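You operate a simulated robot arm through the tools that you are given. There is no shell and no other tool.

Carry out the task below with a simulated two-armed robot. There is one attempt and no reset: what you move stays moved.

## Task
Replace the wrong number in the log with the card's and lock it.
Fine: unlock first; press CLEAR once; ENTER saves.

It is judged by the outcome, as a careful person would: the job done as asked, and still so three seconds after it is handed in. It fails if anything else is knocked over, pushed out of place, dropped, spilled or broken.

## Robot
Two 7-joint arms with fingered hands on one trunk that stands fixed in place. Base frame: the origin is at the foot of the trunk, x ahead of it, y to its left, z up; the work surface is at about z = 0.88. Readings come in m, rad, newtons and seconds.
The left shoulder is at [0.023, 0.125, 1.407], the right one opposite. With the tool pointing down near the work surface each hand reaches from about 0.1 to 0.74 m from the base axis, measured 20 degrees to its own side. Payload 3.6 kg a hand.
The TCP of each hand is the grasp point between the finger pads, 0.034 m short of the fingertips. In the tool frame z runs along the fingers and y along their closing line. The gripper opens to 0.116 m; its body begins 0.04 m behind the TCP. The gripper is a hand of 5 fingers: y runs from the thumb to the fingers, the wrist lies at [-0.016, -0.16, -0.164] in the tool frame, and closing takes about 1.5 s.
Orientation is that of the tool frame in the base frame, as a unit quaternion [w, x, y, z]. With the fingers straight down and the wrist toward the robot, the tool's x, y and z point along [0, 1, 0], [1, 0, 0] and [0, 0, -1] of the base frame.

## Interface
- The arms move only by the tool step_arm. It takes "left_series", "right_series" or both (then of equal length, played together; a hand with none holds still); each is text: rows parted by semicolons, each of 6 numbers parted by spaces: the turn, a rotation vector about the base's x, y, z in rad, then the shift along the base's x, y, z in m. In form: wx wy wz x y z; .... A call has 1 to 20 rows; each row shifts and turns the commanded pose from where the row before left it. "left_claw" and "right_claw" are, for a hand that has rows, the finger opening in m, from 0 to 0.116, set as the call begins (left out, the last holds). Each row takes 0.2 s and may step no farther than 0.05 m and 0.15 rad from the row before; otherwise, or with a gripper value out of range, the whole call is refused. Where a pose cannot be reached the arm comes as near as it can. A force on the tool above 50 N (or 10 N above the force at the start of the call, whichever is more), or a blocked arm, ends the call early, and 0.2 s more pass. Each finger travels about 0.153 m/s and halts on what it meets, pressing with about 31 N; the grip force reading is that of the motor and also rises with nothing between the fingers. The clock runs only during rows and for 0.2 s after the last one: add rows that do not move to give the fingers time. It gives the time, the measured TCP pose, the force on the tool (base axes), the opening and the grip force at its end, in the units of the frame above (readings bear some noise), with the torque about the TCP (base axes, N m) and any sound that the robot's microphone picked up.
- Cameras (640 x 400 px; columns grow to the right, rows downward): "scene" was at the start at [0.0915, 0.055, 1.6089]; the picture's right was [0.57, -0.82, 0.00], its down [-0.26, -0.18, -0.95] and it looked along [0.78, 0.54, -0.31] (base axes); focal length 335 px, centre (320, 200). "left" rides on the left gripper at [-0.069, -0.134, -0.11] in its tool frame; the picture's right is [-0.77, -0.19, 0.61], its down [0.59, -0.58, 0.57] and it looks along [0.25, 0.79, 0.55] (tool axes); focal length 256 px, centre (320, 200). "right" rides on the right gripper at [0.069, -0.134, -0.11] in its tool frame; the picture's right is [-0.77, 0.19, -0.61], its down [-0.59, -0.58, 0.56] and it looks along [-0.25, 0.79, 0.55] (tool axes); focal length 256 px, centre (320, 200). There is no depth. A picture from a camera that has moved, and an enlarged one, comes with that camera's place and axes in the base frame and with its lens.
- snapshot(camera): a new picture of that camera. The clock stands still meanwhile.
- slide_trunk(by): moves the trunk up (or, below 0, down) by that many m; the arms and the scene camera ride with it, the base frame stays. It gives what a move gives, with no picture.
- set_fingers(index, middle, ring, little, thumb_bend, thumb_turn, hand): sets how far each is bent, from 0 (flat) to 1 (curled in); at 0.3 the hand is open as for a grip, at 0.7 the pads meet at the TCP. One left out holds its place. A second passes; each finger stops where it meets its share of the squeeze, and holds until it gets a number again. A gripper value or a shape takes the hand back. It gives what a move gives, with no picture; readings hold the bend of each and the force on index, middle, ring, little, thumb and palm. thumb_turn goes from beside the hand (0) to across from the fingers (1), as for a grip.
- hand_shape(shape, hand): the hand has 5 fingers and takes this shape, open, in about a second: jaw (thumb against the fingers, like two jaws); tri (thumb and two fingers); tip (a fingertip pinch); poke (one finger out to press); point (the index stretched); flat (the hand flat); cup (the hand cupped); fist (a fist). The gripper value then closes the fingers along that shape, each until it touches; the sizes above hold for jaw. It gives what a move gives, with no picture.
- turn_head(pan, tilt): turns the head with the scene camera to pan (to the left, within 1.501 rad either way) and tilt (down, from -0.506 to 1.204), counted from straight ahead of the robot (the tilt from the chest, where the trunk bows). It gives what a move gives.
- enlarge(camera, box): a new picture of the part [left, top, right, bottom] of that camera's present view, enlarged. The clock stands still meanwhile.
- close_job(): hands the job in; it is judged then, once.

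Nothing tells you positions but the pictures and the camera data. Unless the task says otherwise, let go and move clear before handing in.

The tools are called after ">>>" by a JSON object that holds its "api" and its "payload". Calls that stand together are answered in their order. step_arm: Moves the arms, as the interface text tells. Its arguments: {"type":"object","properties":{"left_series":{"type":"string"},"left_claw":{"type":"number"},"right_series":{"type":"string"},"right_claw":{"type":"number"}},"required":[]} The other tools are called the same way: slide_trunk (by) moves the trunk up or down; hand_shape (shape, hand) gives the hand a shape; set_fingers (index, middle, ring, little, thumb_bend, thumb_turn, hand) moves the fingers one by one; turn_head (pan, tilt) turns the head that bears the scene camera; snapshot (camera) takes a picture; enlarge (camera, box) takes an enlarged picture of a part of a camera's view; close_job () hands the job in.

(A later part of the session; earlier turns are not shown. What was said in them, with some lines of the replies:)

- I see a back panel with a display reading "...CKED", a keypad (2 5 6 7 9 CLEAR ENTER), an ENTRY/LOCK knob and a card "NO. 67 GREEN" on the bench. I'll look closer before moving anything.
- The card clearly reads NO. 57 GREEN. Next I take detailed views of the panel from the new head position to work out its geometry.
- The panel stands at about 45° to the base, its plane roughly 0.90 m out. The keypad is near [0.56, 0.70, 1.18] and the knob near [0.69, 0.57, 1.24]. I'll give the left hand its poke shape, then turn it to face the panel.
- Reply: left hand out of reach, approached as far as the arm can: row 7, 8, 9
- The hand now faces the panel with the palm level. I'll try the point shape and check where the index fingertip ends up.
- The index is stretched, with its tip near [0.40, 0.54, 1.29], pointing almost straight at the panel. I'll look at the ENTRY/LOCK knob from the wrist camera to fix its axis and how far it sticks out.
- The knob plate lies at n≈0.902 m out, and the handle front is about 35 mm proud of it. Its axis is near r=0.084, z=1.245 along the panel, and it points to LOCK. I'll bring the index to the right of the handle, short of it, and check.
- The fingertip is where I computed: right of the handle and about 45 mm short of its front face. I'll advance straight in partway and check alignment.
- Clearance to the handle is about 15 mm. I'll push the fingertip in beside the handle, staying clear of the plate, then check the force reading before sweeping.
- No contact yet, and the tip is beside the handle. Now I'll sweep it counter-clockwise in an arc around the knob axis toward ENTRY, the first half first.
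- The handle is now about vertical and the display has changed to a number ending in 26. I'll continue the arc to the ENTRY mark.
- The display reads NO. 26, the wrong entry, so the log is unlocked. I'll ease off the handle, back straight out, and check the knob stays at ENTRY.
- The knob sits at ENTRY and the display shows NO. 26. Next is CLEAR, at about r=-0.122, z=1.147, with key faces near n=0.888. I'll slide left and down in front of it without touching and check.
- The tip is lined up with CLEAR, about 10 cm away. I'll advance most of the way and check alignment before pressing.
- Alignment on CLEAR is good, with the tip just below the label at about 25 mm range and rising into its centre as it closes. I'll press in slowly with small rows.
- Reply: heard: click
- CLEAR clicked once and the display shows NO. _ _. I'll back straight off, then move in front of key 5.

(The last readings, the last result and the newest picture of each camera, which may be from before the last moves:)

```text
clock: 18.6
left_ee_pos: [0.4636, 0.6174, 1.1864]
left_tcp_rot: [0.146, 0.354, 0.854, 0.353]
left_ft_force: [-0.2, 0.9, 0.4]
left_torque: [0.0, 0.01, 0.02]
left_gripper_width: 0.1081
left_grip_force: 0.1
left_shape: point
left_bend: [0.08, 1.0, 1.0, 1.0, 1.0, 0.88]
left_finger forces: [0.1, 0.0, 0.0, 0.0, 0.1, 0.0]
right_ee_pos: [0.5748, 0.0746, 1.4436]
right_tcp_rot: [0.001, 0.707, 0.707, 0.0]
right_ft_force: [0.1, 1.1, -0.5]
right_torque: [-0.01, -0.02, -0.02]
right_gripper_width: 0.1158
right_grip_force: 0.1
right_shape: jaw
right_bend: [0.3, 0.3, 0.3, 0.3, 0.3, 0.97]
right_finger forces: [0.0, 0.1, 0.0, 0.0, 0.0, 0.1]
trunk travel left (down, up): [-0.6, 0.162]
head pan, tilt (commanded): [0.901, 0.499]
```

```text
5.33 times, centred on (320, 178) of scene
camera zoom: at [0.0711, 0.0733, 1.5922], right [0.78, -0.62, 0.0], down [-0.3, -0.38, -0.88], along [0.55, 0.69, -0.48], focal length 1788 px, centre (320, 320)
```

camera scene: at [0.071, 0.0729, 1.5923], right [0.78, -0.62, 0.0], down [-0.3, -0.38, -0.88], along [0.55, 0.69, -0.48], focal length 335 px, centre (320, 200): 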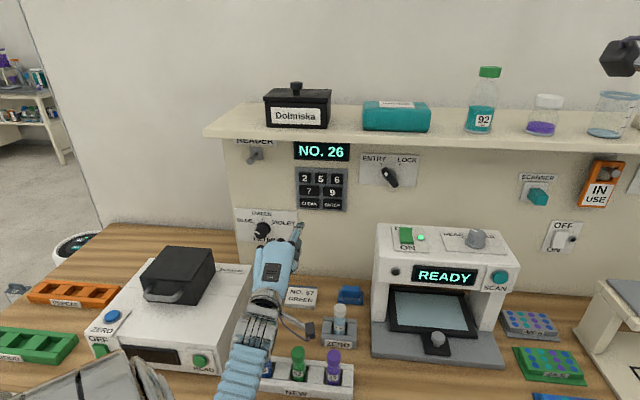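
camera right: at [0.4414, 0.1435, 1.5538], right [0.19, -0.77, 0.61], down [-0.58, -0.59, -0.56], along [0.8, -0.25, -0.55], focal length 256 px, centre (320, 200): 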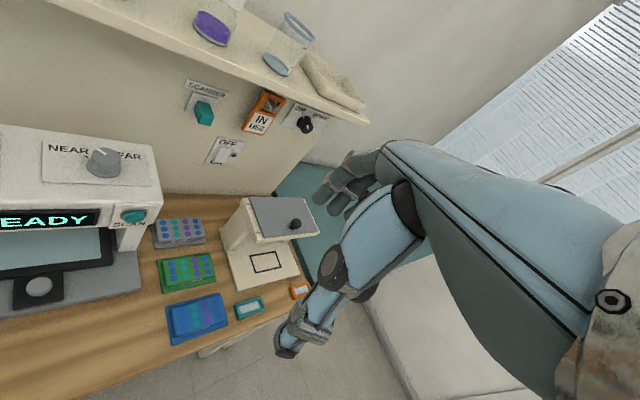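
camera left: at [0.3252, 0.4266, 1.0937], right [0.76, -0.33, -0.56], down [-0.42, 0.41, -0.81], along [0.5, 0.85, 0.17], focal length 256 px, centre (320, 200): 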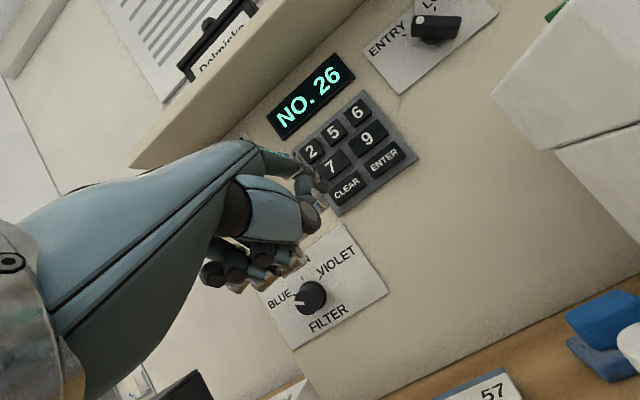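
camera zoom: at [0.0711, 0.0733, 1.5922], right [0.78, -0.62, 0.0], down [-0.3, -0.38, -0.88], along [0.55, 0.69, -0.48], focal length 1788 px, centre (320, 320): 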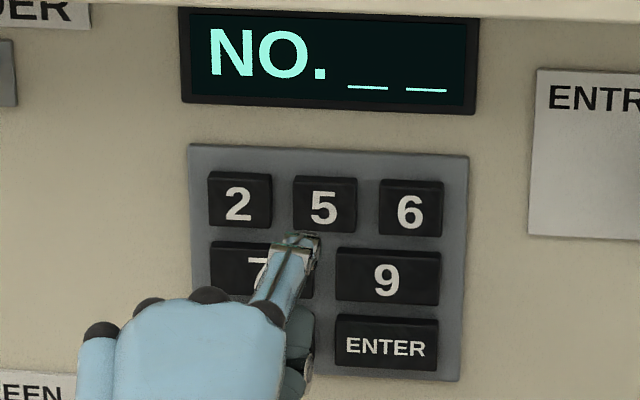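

Lined up with 5. Pressing in slowly.

>>> {"api": "step_arm", "payload": {"left_series": "0 0 0 0.0085 0.0085 0; 0 0 0 0.0085 0.0085 0; 0 0 0 0.0057 0.0057 0; 0 0 0 0.0035 0.0035 0; 0 0 0 0.0028 0.0028 0"}}

>>> {"api": "enlarge", "payload": {"camera": "scene", "box": [270, 140, 370, 215]}}

```text
clock: 19.8
left_ee_pos: [0.4935, 0.6465, 1.1856]
left_tcp_rot: [0.147, 0.354, 0.853, 0.355]
left_ft_force: [-0.9, -2.8, -0.9]
left_torque: [0.08, -0.06, -0.07]
left_gripper_width: 0.1079
left_grip_force: 0.1
left_shape: point
left_bend: [0.09, 1.0, 1.0, 1.0, 1.0, 0.88]
left_finger forces: [2.4, 0.0, 0.0, 0.0, 0.0, 0.0]
right_ee_pos: [0.5754, 0.0739, 1.4441]
right_tcp_rot: [0.0, 0.707, 0.708, 0.001]
right_ft_force: [0.1, -0.2, 1.1]
right_torque: [0.0, 0.01, 0.03]
right_gripper_width: 0.1159
right_grip_force: 0.1
right_shape: jaw
right_bend: [0.3, 0.3, 0.3, 0.3, 0.3, 0.97]
right_finger forces: [0.0, 0.0, 0.1, 0.1, 0.1, 0.0]
trunk travel left (down, up): [-0.6, 0.162]
head pan, tilt (commanded): [0.901, 0.499]
heard: click
```

```text
5.33 times, centred on (320, 178) of scene
camera zoom: at [0.0708, 0.0724, 1.5923], right [0.78, -0.62, 0.0], down [-0.3, -0.38, -0.88], along [0.55, 0.69, -0.48], focal length 1788 px, centre (320, 320)
```

zoom: 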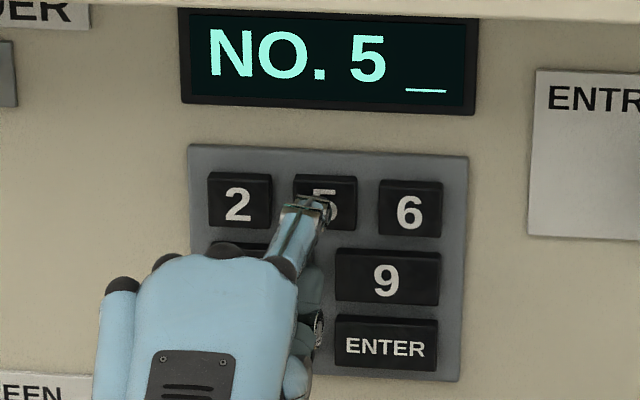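

The display shows NO. 5 _. I'll back off and move in front of 7.

>>> {"api": "step_arm", "payload": {"left_series": "0 0 0 -0.0095 -0.0095 0; 0 0 0 -0.0095 -0.0095 0; 0 0 0 -0.0095 -0.0095 0; 0 0 0 -0.0113 0.0113 -0.018; 0 0 0 -0.0113 0.0113 -0.018; 0 0 0 0 0 0"}}

>>> {"api": "enlarge", "payload": {"camera": "scene", "box": [270, 140, 370, 215]}}

```text
clock: 21.2
left_ee_pos: [0.4414, 0.6434, 1.1515]
left_tcp_rot: [0.147, 0.354, 0.853, 0.354]
left_ft_force: [-0.2, -0.6, 0.6]
left_torque: [0.0, 0.01, -0.01]
left_gripper_width: 0.1078
left_grip_force: 0.0
left_shape: point
left_bend: [0.08, 1.0, 1.0, 1.0, 1.0, 0.88]
left_finger forces: [0.1, 0.0, 0.0, 0.1, 0.0, 0.0]
right_ee_pos: [0.5759, 0.0742, 1.4441]
right_tcp_rot: [0.0, 0.706, 0.708, 0.0]
right_ft_force: [-0.6, -1.0, 0.7]
right_torque: [0.02, 0.0, -0.03]
right_gripper_width: 0.1158
right_grip_force: 0.0
right_shape: jaw
right_bend: [0.3, 0.3, 0.3, 0.3, 0.3, 0.97]
right_finger forces: [0.1, 0.0, 0.1, 0.0, 0.1, 0.0]
trunk travel left (down, up): [-0.6, 0.162]
head pan, tilt (commanded): [0.901, 0.499]
```

```text
5.33 times, centred on (320, 178) of scene
camera zoom: at [0.0714, 0.0726, 1.5923], right [0.78, -0.62, 0.0], down [-0.3, -0.38, -0.88], along [0.55, 0.69, -0.48], focal length 1788 px, centre (320, 320)
```

zoom: 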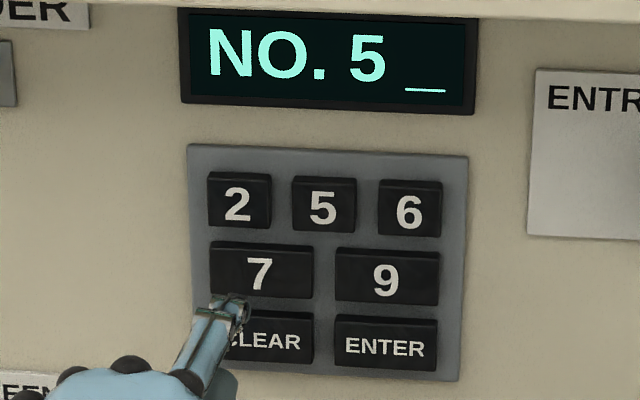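

>>> {"api": "step_arm", "payload": {"left_series": "0 0 0 0.0100 0.0070 0; 0 0 0 0.0100 0.0070 0; 0 0 0 0.0050 0.0050 0; 0 0 0 0.0030 0.0030 0; 0 0 0 0.0028 0.0028 0"}}

>>> {"api": "enlarge", "payload": {"camera": "scene", "box": [270, 140, 370, 215]}}

```text
clock: 22.4
left_ee_pos: [0.4725, 0.6648, 1.1523]
left_tcp_rot: [0.146, 0.353, 0.854, 0.354]
left_ft_force: [-1.7, -0.2, 0.0]
left_torque: [0.06, -0.03, -0.04]
left_gripper_width: 0.1079
left_grip_force: 0.0
left_shape: point
left_bend: [0.09, 1.0, 1.0, 1.0, 1.0, 0.88]
left_finger forces: [1.9, 0.0, 0.0, 0.1, 0.1, 0.0]
right_ee_pos: [0.5745, 0.0742, 1.4445]
right_tcp_rot: [0.0, 0.706, 0.708, -0.001]
right_ft_force: [0.5, -0.2, -0.3]
right_torque: [0.0, -0.02, -0.01]
right_gripper_width: 0.1158
right_grip_force: 0.1
right_shape: jaw
right_bend: [0.3, 0.3, 0.3, 0.3, 0.3, 0.97]
right_finger forces: [0.0, 0.0, 0.0, 0.0, 0.1, 0.1]
trunk travel left (down, up): [-0.6, 0.162]
head pan, tilt (commanded): [0.901, 0.499]
heard: click
```

```text
5.33 times, centred on (320, 178) of scene
camera zoom: at [0.0708, 0.0727, 1.5923], right [0.78, -0.62, 0.0], down [-0.3, -0.38, -0.88], along [0.55, 0.69, -0.48], focal length 1788 px, centre (320, 320)
```

zoom: 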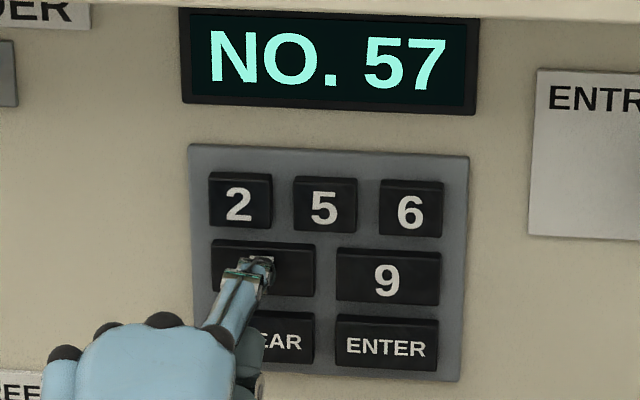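

The display shows NO. 57, matching the card. I'll back off and move in front of ENTER.

>>> {"api": "step_arm", "payload": {"left_series": "0 0 0 -0.0095 -0.0095 0; 0 0 0 -0.0095 -0.0095 0; 0 0 0 -0.0095 -0.0095 0; 0 0 0 0.0139 -0.0139 -0.0133; 0 0 0 0.0139 -0.0139 -0.0133; 0 0 0 0.0139 -0.0139 -0.0133; 0 0 0 0 0 0"}}

>>> {"api": "enlarge", "payload": {"camera": "scene", "box": [270, 140, 370, 215]}}

```text
clock: 24.0
left_ee_pos: [0.4851, 0.5968, 1.1112]
left_tcp_rot: [0.147, 0.353, 0.854, 0.354]
left_ft_force: [-0.5, 0.0, -0.3]
left_torque: [0.02, 0.0, 0.02]
left_gripper_width: 0.1081
left_grip_force: 0.1
left_shape: point
left_bend: [0.08, 1.0, 1.0, 1.0, 1.0, 0.88]
left_finger forces: [0.0, 0.1, 0.0, 0.0, 0.1, 0.1]
right_ee_pos: [0.5762, 0.0738, 1.4443]
right_tcp_rot: [0.0, 0.707, 0.707, 0.0]
right_ft_force: [0.3, -0.5, -0.5]
right_torque: [-0.01, 0.02, -0.01]
right_gripper_width: 0.116
right_grip_force: 0.0
right_shape: jaw
right_bend: [0.3, 0.3, 0.3, 0.3, 0.3, 0.97]
right_finger forces: [0.0, 0.0, 0.1, 0.0, 0.0, 0.0]
trunk travel left (down, up): [-0.6, 0.162]
head pan, tilt (commanded): [0.901, 0.499]
```

```text
5.33 times, centred on (320, 178) of scene
camera zoom: at [0.0708, 0.0735, 1.5923], right [0.78, -0.62, 0.0], down [-0.3, -0.38, -0.88], along [0.55, 0.69, -0.48], focal length 1788 px, centre (320, 320)
```

zoom: 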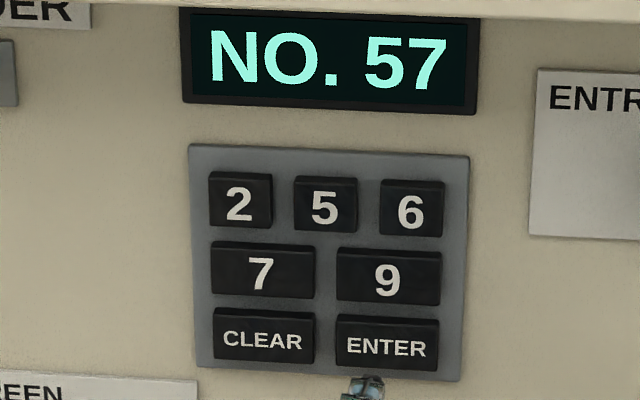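

Lined up with ENTER. Pressing in slowly.

>>> {"api": "step_arm", "payload": {"left_series": "0 0 0 0.0100 0.0070 0; 0 0 0 0.0100 0.0070 0; 0 0 0 0.0057 0.0057 0; 0 0 0 0.0035 0.0035 0; 0 0 0 0.0028 0.0028 0"}}

>>> {"api": "enlarge", "payload": {"camera": "scene", "box": [270, 140, 370, 215]}}

```text
clock: 25.2
left_ee_pos: [0.5178, 0.62, 1.1121]
left_tcp_rot: [0.147, 0.354, 0.853, 0.354]
left_ft_force: [-2.1, -2.6, -0.1]
left_torque: [0.03, -0.07, -0.07]
left_gripper_width: 0.1081
left_grip_force: 0.1
left_shape: point
left_bend: [0.09, 1.0, 1.0, 1.0, 1.0, 0.88]
left_finger forces: [2.5, 0.0, 0.1, 0.0, 0.0, 0.1]
right_ee_pos: [0.5751, 0.0736, 1.4435]
right_tcp_rot: [0.0, 0.707, 0.707, -0.001]
right_ft_force: [-0.1, 0.0, 0.2]
right_torque: [-0.02, -0.03, 0.03]
right_gripper_width: 0.116
right_grip_force: 0.1
right_shape: jaw
right_bend: [0.3, 0.3, 0.3, 0.3, 0.3, 0.97]
right_finger forces: [0.0, 0.1, 0.1, 0.0, 0.0, 0.1]
trunk travel left (down, up): [-0.6, 0.162]
head pan, tilt (commanded): [0.901, 0.499]
heard: click
```

```text
5.33 times, centred on (320, 178) of scene
camera zoom: at [0.0708, 0.0724, 1.5923], right [0.78, -0.62, 0.0], down [-0.3, -0.38, -0.88], along [0.55, 0.69, -0.48], focal length 1788 px, centre (320, 320)
```

zoom: 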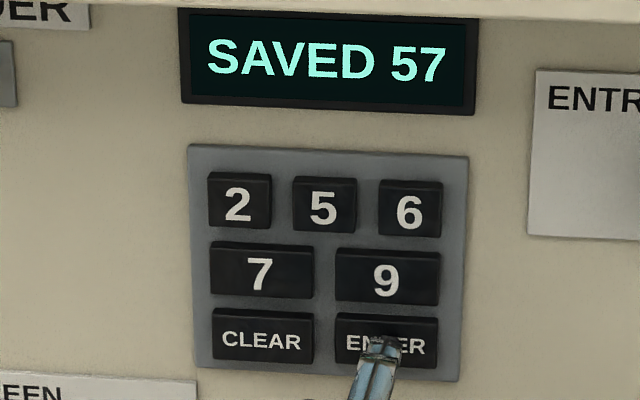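

The display reads SAVED 57. I'll back away, rise, and move to the left side of the knob handle so I can turn it back to LOCK.

>>> {"api": "step_arm", "payload": {"left_series": "0 0 0 -0.0100 -0.0100 0; 0 0 0 -0.0250 -0.0250 0; 0 0 0 -0.0250 -0.0250 0; 0 0 0 0 0 0.0303; 0 0 0 0 0 0.0303; 0 0 0 0 0 0.0303; 0 0 0 0.0243 -0.0243 0; 0 0 0 0.0243 -0.0243 0; 0 0 0 0.0243 -0.0243 0; 0 0 0 0 0 0"}}

>>> {"api": "enlarge", "payload": {"camera": "scene", "box": [290, 130, 430, 235]}}

```text
clock: 27.4
left_ee_pos: [0.5293, 0.491, 1.2011]
left_tcp_rot: [0.147, 0.354, 0.854, 0.353]
left_ft_force: [-1.4, 0.2, -1.1]
left_torque: [0.04, -0.01, -0.05]
left_gripper_width: 0.1078
left_grip_force: 0.0
left_shape: point
left_bend: [0.08, 1.0, 1.0, 1.0, 1.0, 0.88]
left_finger forces: [0.0, 0.0, 0.0, 0.0, 0.0, 0.0]
right_ee_pos: [0.5744, 0.0752, 1.4451]
right_tcp_rot: [0.0, 0.707, 0.707, 0.0]
right_ft_force: [-0.1, 0.3, -0.4]
right_torque: [-0.04, -0.04, 0.0]
right_gripper_width: 0.1159
right_grip_force: 0.0
right_shape: jaw
right_bend: [0.3, 0.3, 0.3, 0.3, 0.3, 0.97]
right_finger forces: [0.0, 0.0, 0.0, 0.1, 0.0, 0.0]
trunk travel left (down, up): [-0.6, 0.162]
head pan, tilt (commanded): [0.901, 0.499]
```

```text
3.81 times, centred on (360, 182) of scene
camera zoom: at [0.0705, 0.0735, 1.5923], right [0.78, -0.62, 0.0], down [-0.3, -0.38, -0.88], along [0.55, 0.69, -0.48], focal length 1277 px, centre (168, 267)
```

zoom: 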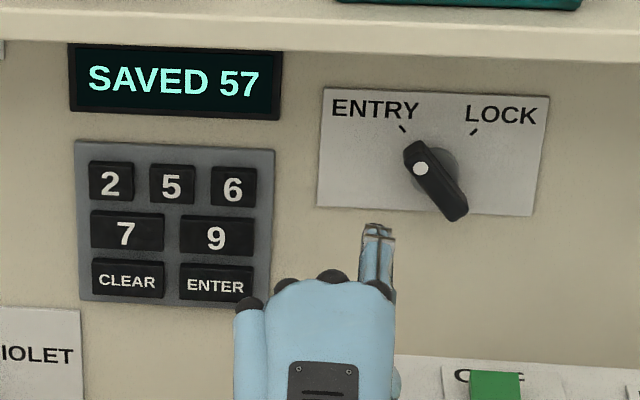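

The tip is left of the handle. I'll advance partway and check clearance.

>>> {"api": "step_arm", "payload": {"left_series": "0 0 0 0.0150 0.0150 0; 0 0 0 0.0150 0.0150 0; 0 0 0 0.0150 0.0150 0; 0 0 0 0 0 0"}}

>>> {"api": "enlarge", "payload": {"camera": "scene", "box": [340, 130, 440, 205]}}

```text
clock: 28.4
left_ee_pos: [0.5762, 0.537, 1.2017]
left_tcp_rot: [0.147, 0.353, 0.853, 0.355]
left_ft_force: [1.0, 0.4, 0.0]
left_torque: [0.04, -0.04, 0.01]
left_gripper_width: 0.1078
left_grip_force: 0.0
left_shape: point
left_bend: [0.08, 1.0, 1.0, 1.0, 1.0, 0.88]
left_finger forces: [0.0, 0.0, 0.0, 0.0, 0.1, 0.0]
right_ee_pos: [0.5748, 0.0734, 1.4442]
right_tcp_rot: [0.0, 0.706, 0.708, -0.001]
right_ft_force: [0.3, -0.5, -0.3]
right_torque: [-0.01, -0.01, 0.02]
right_gripper_width: 0.116
right_grip_force: 0.0
right_shape: jaw
right_bend: [0.3, 0.3, 0.3, 0.3, 0.3, 0.97]
right_finger forces: [0.0, 0.0, 0.0, 0.0, 0.0, 0.0]
trunk travel left (down, up): [-0.6, 0.162]
head pan, tilt (commanded): [0.901, 0.499]
```

```text
5.33 times, centred on (390, 168) of scene
camera zoom: at [0.0709, 0.0727, 1.5923], right [0.78, -0.62, 0.0], down [-0.3, -0.38, -0.88], along [0.55, 0.69, -0.48], focal length 1788 px, centre (-53, 373)
```

zoom: 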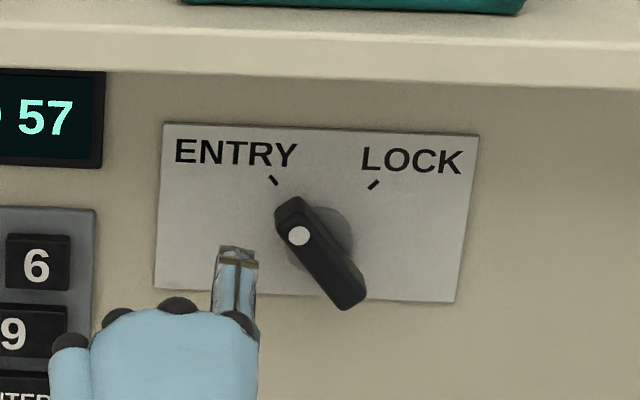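

Clearance to the handle is fine. I'll insert the tip beside it and sweep clockwise through the first half.

>>> {"api": "step_arm", "payload": {"left_series": "0 0 0 0.0078 0.0078 0; 0 0 0 0.0078 0.0078 0; 0 0 0 0.0050 -0.0050 0.006; 0 0 0 0.0050 -0.0050 0.006; 0 0 0 0.0033 -0.0033 0.011; 0 0 0 0.0035 -0.0035 0.005; 0 0 0 0 0 0"}}

>>> {"api": "enlarge", "payload": {"camera": "scene", "box": [340, 130, 440, 205]}}

```text
clock: 30.0
left_ee_pos: [0.6096, 0.532, 1.2288]
left_tcp_rot: [0.147, 0.354, 0.853, 0.353]
left_ft_force: [0.0, -0.2, 0.5]
left_torque: [0.0, -0.03, -0.02]
left_gripper_width: 0.108
left_grip_force: 0.0
left_shape: point
left_bend: [0.08, 1.0, 1.0, 1.0, 1.0, 0.88]
left_finger forces: [0.0, 0.1, 0.0, 0.0, 0.0, 0.0]
right_ee_pos: [0.5758, 0.0747, 1.4434]
right_tcp_rot: [0.0, 0.707, 0.707, -0.001]
right_ft_force: [0.1, -0.2, -0.5]
right_torque: [0.04, -0.01, 0.01]
right_gripper_width: 0.116
right_grip_force: 0.0
right_shape: jaw
right_bend: [0.3, 0.3, 0.3, 0.3, 0.3, 0.97]
right_finger forces: [0.0, 0.0, 0.0, 0.1, 0.1, 0.0]
trunk travel left (down, up): [-0.6, 0.162]
head pan, tilt (commanded): [0.901, 0.499]
```

```text
5.33 times, centred on (390, 168) of scene
camera zoom: at [0.0713, 0.0732, 1.5922], right [0.78, -0.62, 0.0], down [-0.3, -0.38, -0.88], along [0.55, 0.69, -0.48], focal length 1788 px, centre (-53, 373)
```

zoom: 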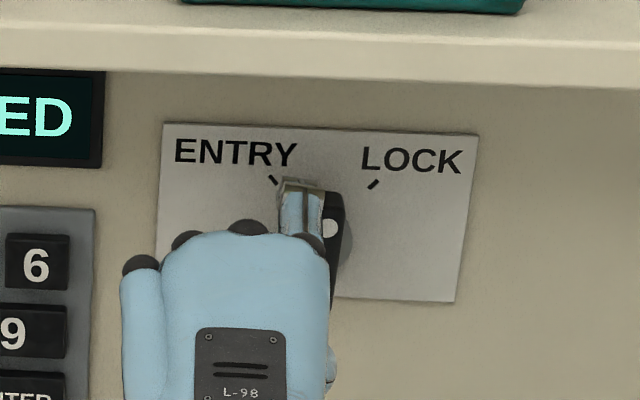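

The handle is about vertical and the display ends in "ED", so it is going back to LOCKED. I'll continue the sweep to the LOCK mark.

>>> {"api": "step_arm", "payload": {"left_series": "0 0 0 0.0057 -0.0057 0.004; 0 0 0 0.0050 -0.0050 0.001; 0 0 0 0.0050 -0.0050 -0.0005; 0 0 0 0.0028 -0.0028 -0.0015; 0 0 0 0 0 0"}}

>>> {"api": "enlarge", "payload": {"camera": "scene", "box": [290, 130, 430, 235]}}

```text
clock: 31.2
left_ee_pos: [0.6251, 0.5134, 1.2348]
left_tcp_rot: [0.146, 0.353, 0.853, 0.355]
left_ft_force: [-1.9, 0.7, 0.7]
left_torque: [-0.01, -0.1, 0.16]
left_gripper_width: 0.1079
left_grip_force: 0.0
left_shape: point
left_bend: [0.08, 1.0, 1.0, 1.0, 1.0, 0.88]
left_finger forces: [2.0, 0.1, 0.0, 0.0, 0.0, 0.0]
right_ee_pos: [0.5745, 0.0745, 1.4438]
right_tcp_rot: [0.0, 0.706, 0.708, 0.0]
right_ft_force: [-0.2, 0.1, 0.5]
right_torque: [0.01, 0.0, -0.01]
right_gripper_width: 0.1161
right_grip_force: 0.1
right_shape: jaw
right_bend: [0.3, 0.3, 0.3, 0.3, 0.3, 0.97]
right_finger forces: [0.0, 0.0, 0.0, 0.0, 0.1, 0.1]
trunk travel left (down, up): [-0.6, 0.162]
head pan, tilt (commanded): [0.901, 0.499]
```

```text
3.81 times, centred on (360, 182) of scene
camera zoom: at [0.071, 0.0732, 1.5923], right [0.78, -0.62, 0.0], down [-0.3, -0.38, -0.88], along [0.54, 0.69, -0.48], focal length 1277 px, centre (168, 267)
```

zoom: 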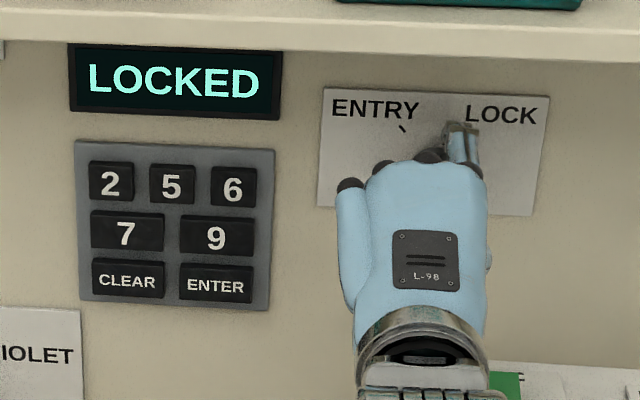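

The display reads LOCKED and the handle is against its stop. I'll ease off, back straight out, and check the knob and display.

>>> {"api": "step_arm", "payload": {"left_series": "0 0 0 -0.0035 0.0035 0.001; 0 0 0 -0.0250 -0.0250 0; 0 0 0 -0.0300 -0.0300 0; 0 0 0 -0.0300 -0.0300 0; 0 0 0 -0.0300 -0.0300 0; 0 0 0 0 0 0"}}

>>> {"api": "snapshot", "payload": {"camera": "scene"}}

>>> {"api": "enlarge", "payload": {"camera": "scene", "box": [290, 130, 430, 235]}}

```text
clock: 32.5
left_ee_pos: [0.5072, 0.4481, 1.2949]
left_tcp_rot: [0.133, 0.335, 0.83, 0.426]
left_ft_force: [1.1, -0.3, -0.3]
left_torque: [0.02, 0.01, -0.01]
left_gripper_width: 0.0
left_grip_force: 0.1
left_shape: point
left_bend: [0.08, 1.0, 1.0, 1.0, 1.0, 0.88]
left_finger forces: [0.0, 0.1, 0.0, 0.0, 0.0, 0.0]
right_ee_pos: [0.5743, 0.0752, 1.4449]
right_tcp_rot: [0.0, 0.706, 0.708, 0.0]
right_ft_force: [0.8, 0.0, 0.5]
right_torque: [0.05, 0.02, 0.01]
right_gripper_width: 0.1158
right_grip_force: 0.0
right_shape: jaw
right_bend: [0.3, 0.3, 0.3, 0.3, 0.3, 0.97]
right_finger forces: [0.0, 0.1, 0.0, 0.0, 0.0, 0.0]
trunk travel left (down, up): [-0.6, 0.162]
head pan, tilt (commanded): [0.901, 0.499]
stopped in row 6 (left hand): the arm was blocked; the commanded pose is now the measured one
```

```text
taken
camera scene: at [0.0714, 0.0723, 1.5923], right [0.78, -0.62, 0.0], down [-0.3, -0.38, -0.88], along [0.54, 0.69, -0.48], focal length 335 px, centre (320, 200)
```

scene: 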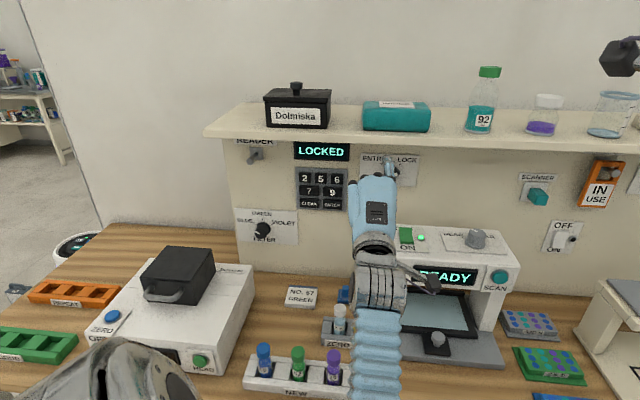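

```text
3.81 times, centred on (360, 182) of scene
camera zoom: at [0.0714, 0.0723, 1.5923], right [0.78, -0.62, 0.0], down [-0.3, -0.38, -0.88], along [0.54, 0.69, -0.48], focal length 1277 px, centre (168, 267)
```

zoom: 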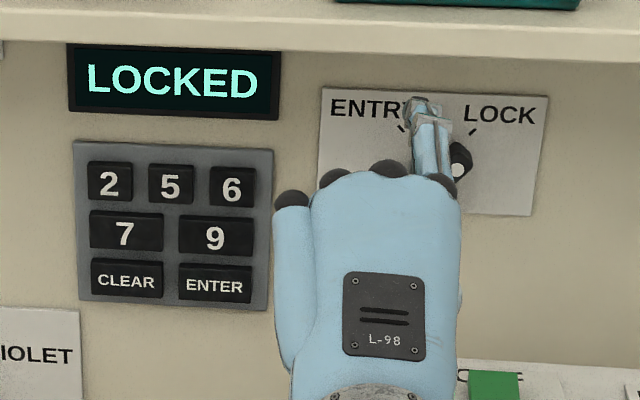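

The retreat ended with the arm blocked by its own reach near the body: the hand rose slightly but force is near zero and nothing on the bench has moved. The display says LOCKED. I'll shift the hand left, clear of everything, to uncover the knob.

>>> {"api": "step_arm", "payload": {"left_series": "0 0 0 -0.0150 0.0150 0; 0 0 0 -0.0150 0.0150 0; 0 0 0 -0.0200 0.0200 0; 0 0 0 -0.0200 0.0200 0; 0 0 0 -0.0200 0.0200 0; 0 0 0 0 0 0"}}

>>> {"api": "snapshot", "payload": {"camera": "scene"}}

>>> {"api": "enlarge", "payload": {"camera": "scene", "box": [290, 130, 430, 235]}}

```text
clock: 33.9
left_ee_pos: [0.418, 0.535, 1.2937]
left_tcp_rot: [0.135, 0.335, 0.83, 0.424]
left_ft_force: [0.7, 0.3, 0.2]
left_torque: [-0.01, -0.01, -0.04]
left_gripper_width: 0.0
left_grip_force: 0.0
left_shape: point
left_bend: [0.08, 1.0, 1.0, 1.0, 1.0, 0.88]
left_finger forces: [0.0, 0.1, 0.1, 0.1, 0.1, 0.0]
right_ee_pos: [0.5767, 0.0739, 1.4432]
right_tcp_rot: [-0.001, 0.706, 0.708, -0.001]
right_ft_force: [0.4, -1.4, -0.7]
right_torque: [0.04, 0.03, 0.0]
right_gripper_width: 0.1159
right_grip_force: 0.0
right_shape: jaw
right_bend: [0.3, 0.3, 0.3, 0.3, 0.3, 0.97]
right_finger forces: [0.0, 0.1, 0.1, 0.0, 0.0, 0.0]
trunk travel left (down, up): [-0.6, 0.162]
head pan, tilt (commanded): [0.901, 0.499]
```

```text
taken
camera scene: at [0.0718, 0.0724, 1.5923], right [0.78, -0.62, 0.0], down [-0.3, -0.38, -0.88], along [0.55, 0.69, -0.48], focal length 335 px, centre (320, 200)
```

scene: 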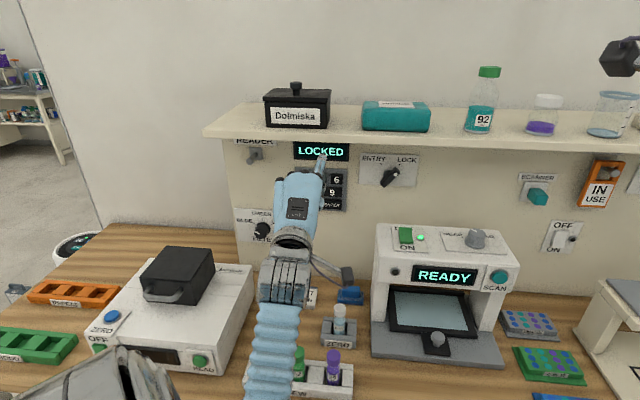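

```text
3.81 times, centred on (360, 182) of scene
camera zoom: at [0.0718, 0.0724, 1.5923], right [0.78, -0.62, 0.0], down [-0.3, -0.38, -0.88], along [0.55, 0.69, -0.48], focal length 1277 px, centre (168, 267)
```

zoom: 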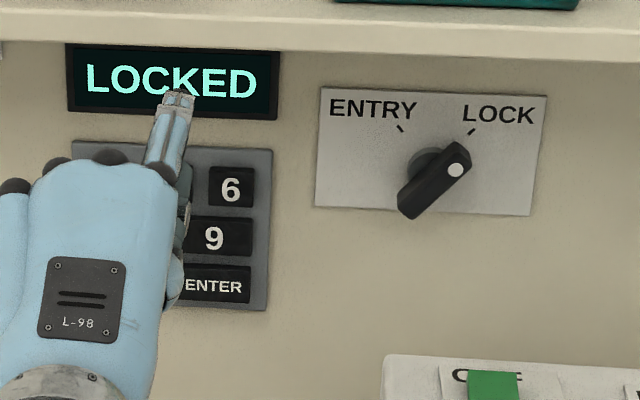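

The knob is back at LOCK and the display reads LOCKED after SAVED 57. I'll raise the hand clear and take a last look over the bench.

>>> {"api": "step_arm", "payload": {"left_series": "0 0 0 -0.005 -0.005 0.02; 0 0 0 -0.005 -0.005 0.025; 0 0 0 -0.005 -0.005 0.025; 0 0 0 -0.005 -0.005 0.025; 0 0 0 -0.005 -0.005 0.025; 0 0 0 0 0 0"}}

>>> {"api": "snapshot", "payload": {"camera": "scene"}}

>>> {"api": "snapshot", "payload": {"camera": "right"}}

>>> {"api": "enlarge", "payload": {"camera": "scene", "box": [230, 80, 550, 400]}}

```text
clock: 35.3
left_ee_pos: [0.3919, 0.5117, 1.4126]
left_tcp_rot: [0.133, 0.334, 0.831, 0.424]
left_ft_force: [-1.1, 0.7, 0.1]
left_torque: [-0.01, 0.02, 0.01]
left_gripper_width: 0.0001
left_grip_force: 0.0
left_shape: point
left_bend: [0.08, 1.0, 1.0, 1.0, 1.0, 0.88]
left_finger forces: [0.0, 0.0, 0.0, 0.1, 0.0, 0.0]
right_ee_pos: [0.5746, 0.0748, 1.4435]
right_tcp_rot: [-0.001, 0.707, 0.708, 0.0]
right_ft_force: [0.0, -0.2, -0.1]
right_torque: [0.0, -0.03, -0.02]
right_gripper_width: 0.116
right_grip_force: 0.1
right_shape: jaw
right_bend: [0.3, 0.3, 0.3, 0.3, 0.3, 0.97]
right_finger forces: [0.1, 0.0, 0.0, 0.0, 0.0, 0.0]
trunk travel left (down, up): [-0.6, 0.162]
head pan, tilt (commanded): [0.901, 0.499]
```

```text
taken
camera scene: at [0.0713, 0.0729, 1.5922], right [0.78, -0.62, 0.0], down [-0.3, -0.38, -0.88], along [0.55, 0.69, -0.48], focal length 335 px, centre (320, 200)
```

scene: 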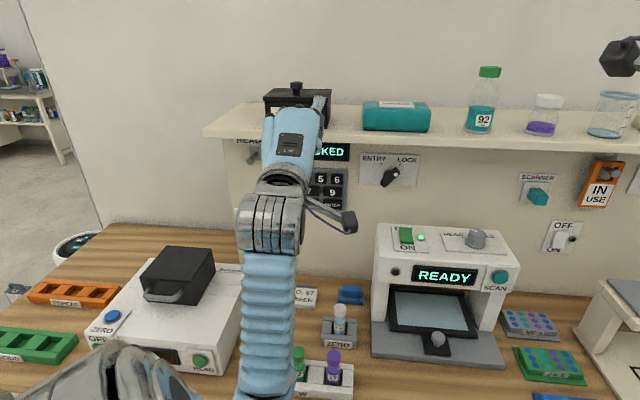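

```text
taken
camera right: at [0.4416, 0.1431, 1.5537], right [0.19, -0.77, 0.61], down [-0.58, -0.59, -0.56], along [0.79, -0.25, -0.55], focal length 256 px, centre (320, 200)
```

right: 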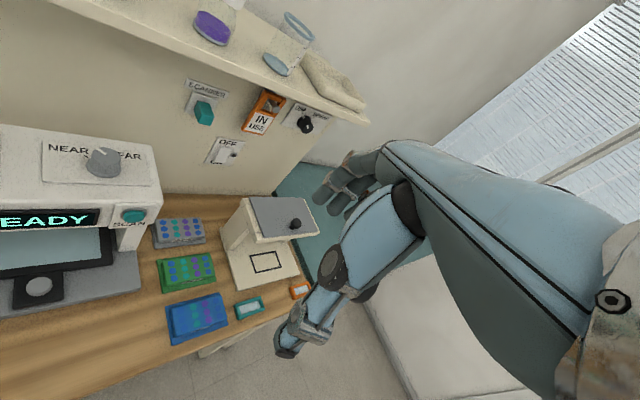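

```text
1.25 times, centred on (390, 240) of scene
camera zoom: at [0.0713, 0.0729, 1.5922], right [0.78, -0.62, 0.0], down [-0.3, -0.38, -0.88], along [0.55, 0.69, -0.48], focal length 419 px, centre (232, 150)
```

zoom: 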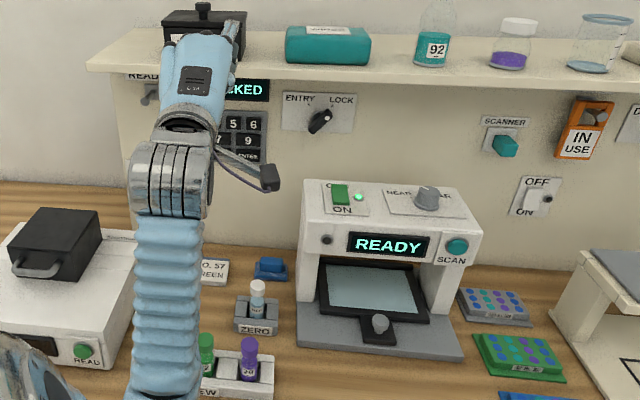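

Everything in view is in its place, but the forearm hides the blue vial. I'll shift the arm a little to check it.

>>> {"api": "step_arm", "payload": {"left_series": "0 0 0 -0.02 0.0 0.01; 0 0 0 -0.025 0.0 0.005; 0 0 0 -0.025 0.0 0; 0 0 0 -0.02 0.0 0; 0 0 0 0 0 0"}}

>>> {"api": "snapshot", "payload": {"camera": "scene"}}

>>> {"api": "snapshot", "payload": {"camera": "left"}}

```text
clock: 36.5
left_ee_pos: [0.3532, 0.5298, 1.4233]
left_tcp_rot: [0.121, 0.316, 0.841, 0.424]
left_ft_force: [-0.1, 0.0, 0.7]
left_torque: [0.01, 0.06, 0.06]
left_gripper_width: 0.0001
left_grip_force: 0.1
left_shape: point
left_bend: [0.08, 1.0, 1.0, 1.0, 1.0, 0.88]
left_finger forces: [0.0, 0.0, 0.0, 0.0, 0.1, 0.1]
left hand out of reach, approached as far as the arm can: row 2, 3, 4
right_ee_pos: [0.577, 0.073, 1.4437]
right_tcp_rot: [-0.001, 0.707, 0.707, 0.0]
right_ft_force: [0.4, -0.8, 0.2]
right_torque: [0.01, 0.02, 0.04]
right_gripper_width: 0.1157
right_grip_force: 0.0
right_shape: jaw
right_bend: [0.3, 0.3, 0.3, 0.3, 0.3, 0.97]
right_finger forces: [0.0, 0.1, 0.1, 0.0, 0.0, 0.0]
trunk travel left (down, up): [-0.6, 0.162]
head pan, tilt (commanded): [0.901, 0.499]
```

```text
taken
camera scene: at [0.073, 0.072, 1.5922], right [0.78, -0.62, 0.0], down [-0.3, -0.37, -0.88], along [0.54, 0.69, -0.48], focal length 335 px, centre (320, 200)
```

scene: 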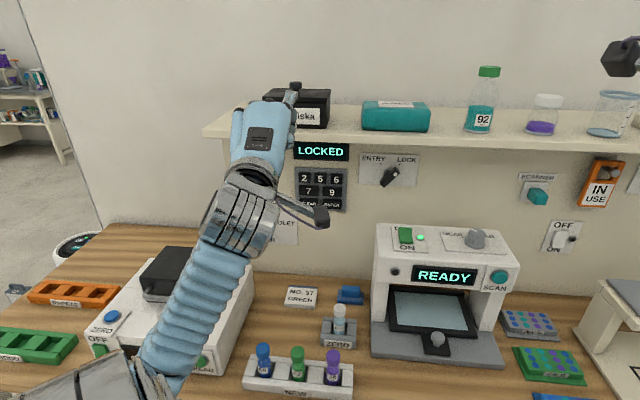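

```text
taken
camera left: at [0.2962, 0.3578, 1.3809], right [0.8, -0.18, -0.57], down [-0.44, 0.48, -0.76], along [0.41, 0.86, 0.3], focal length 256 px, centre (320, 200)
```

left: 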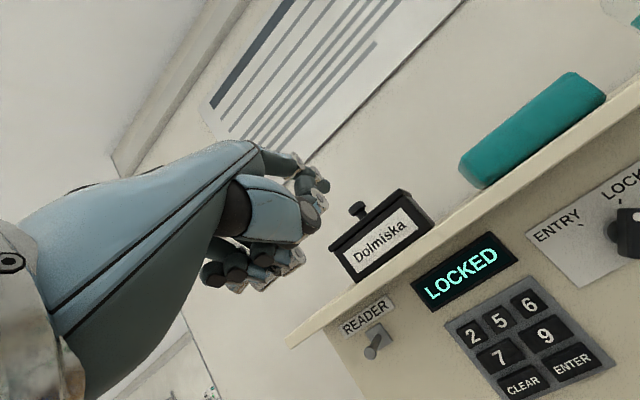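

The log was saved as 57, the display reads LOCKED and the knob is at LOCK. All the vials and other bench items are where they were, and the hand is clear, so I'm handing the job in.

>>> {"api": "close_job", "payload": {}}

```text
The job is handed in.
```

I replaced the wrong number in the log, NO. 26, with the card's number, 57, and locked it again.

- **Unlock:** I turned the knob from LOCK to ENTRY, and the display showed NO. 26.
- **Entry:** I pressed CLEAR once, then 5, 7 and ENTER. The display showed SAVED 57.
- **Lock:** I turned the knob back to LOCK, and the display reads LOCKED.

While I was backing away from the knob, the left arm stopped once because it was blocked. The force readings were near zero. In the final pictures nothing on the bench or shelf had moved, and the hand was clear when I handed the job in.
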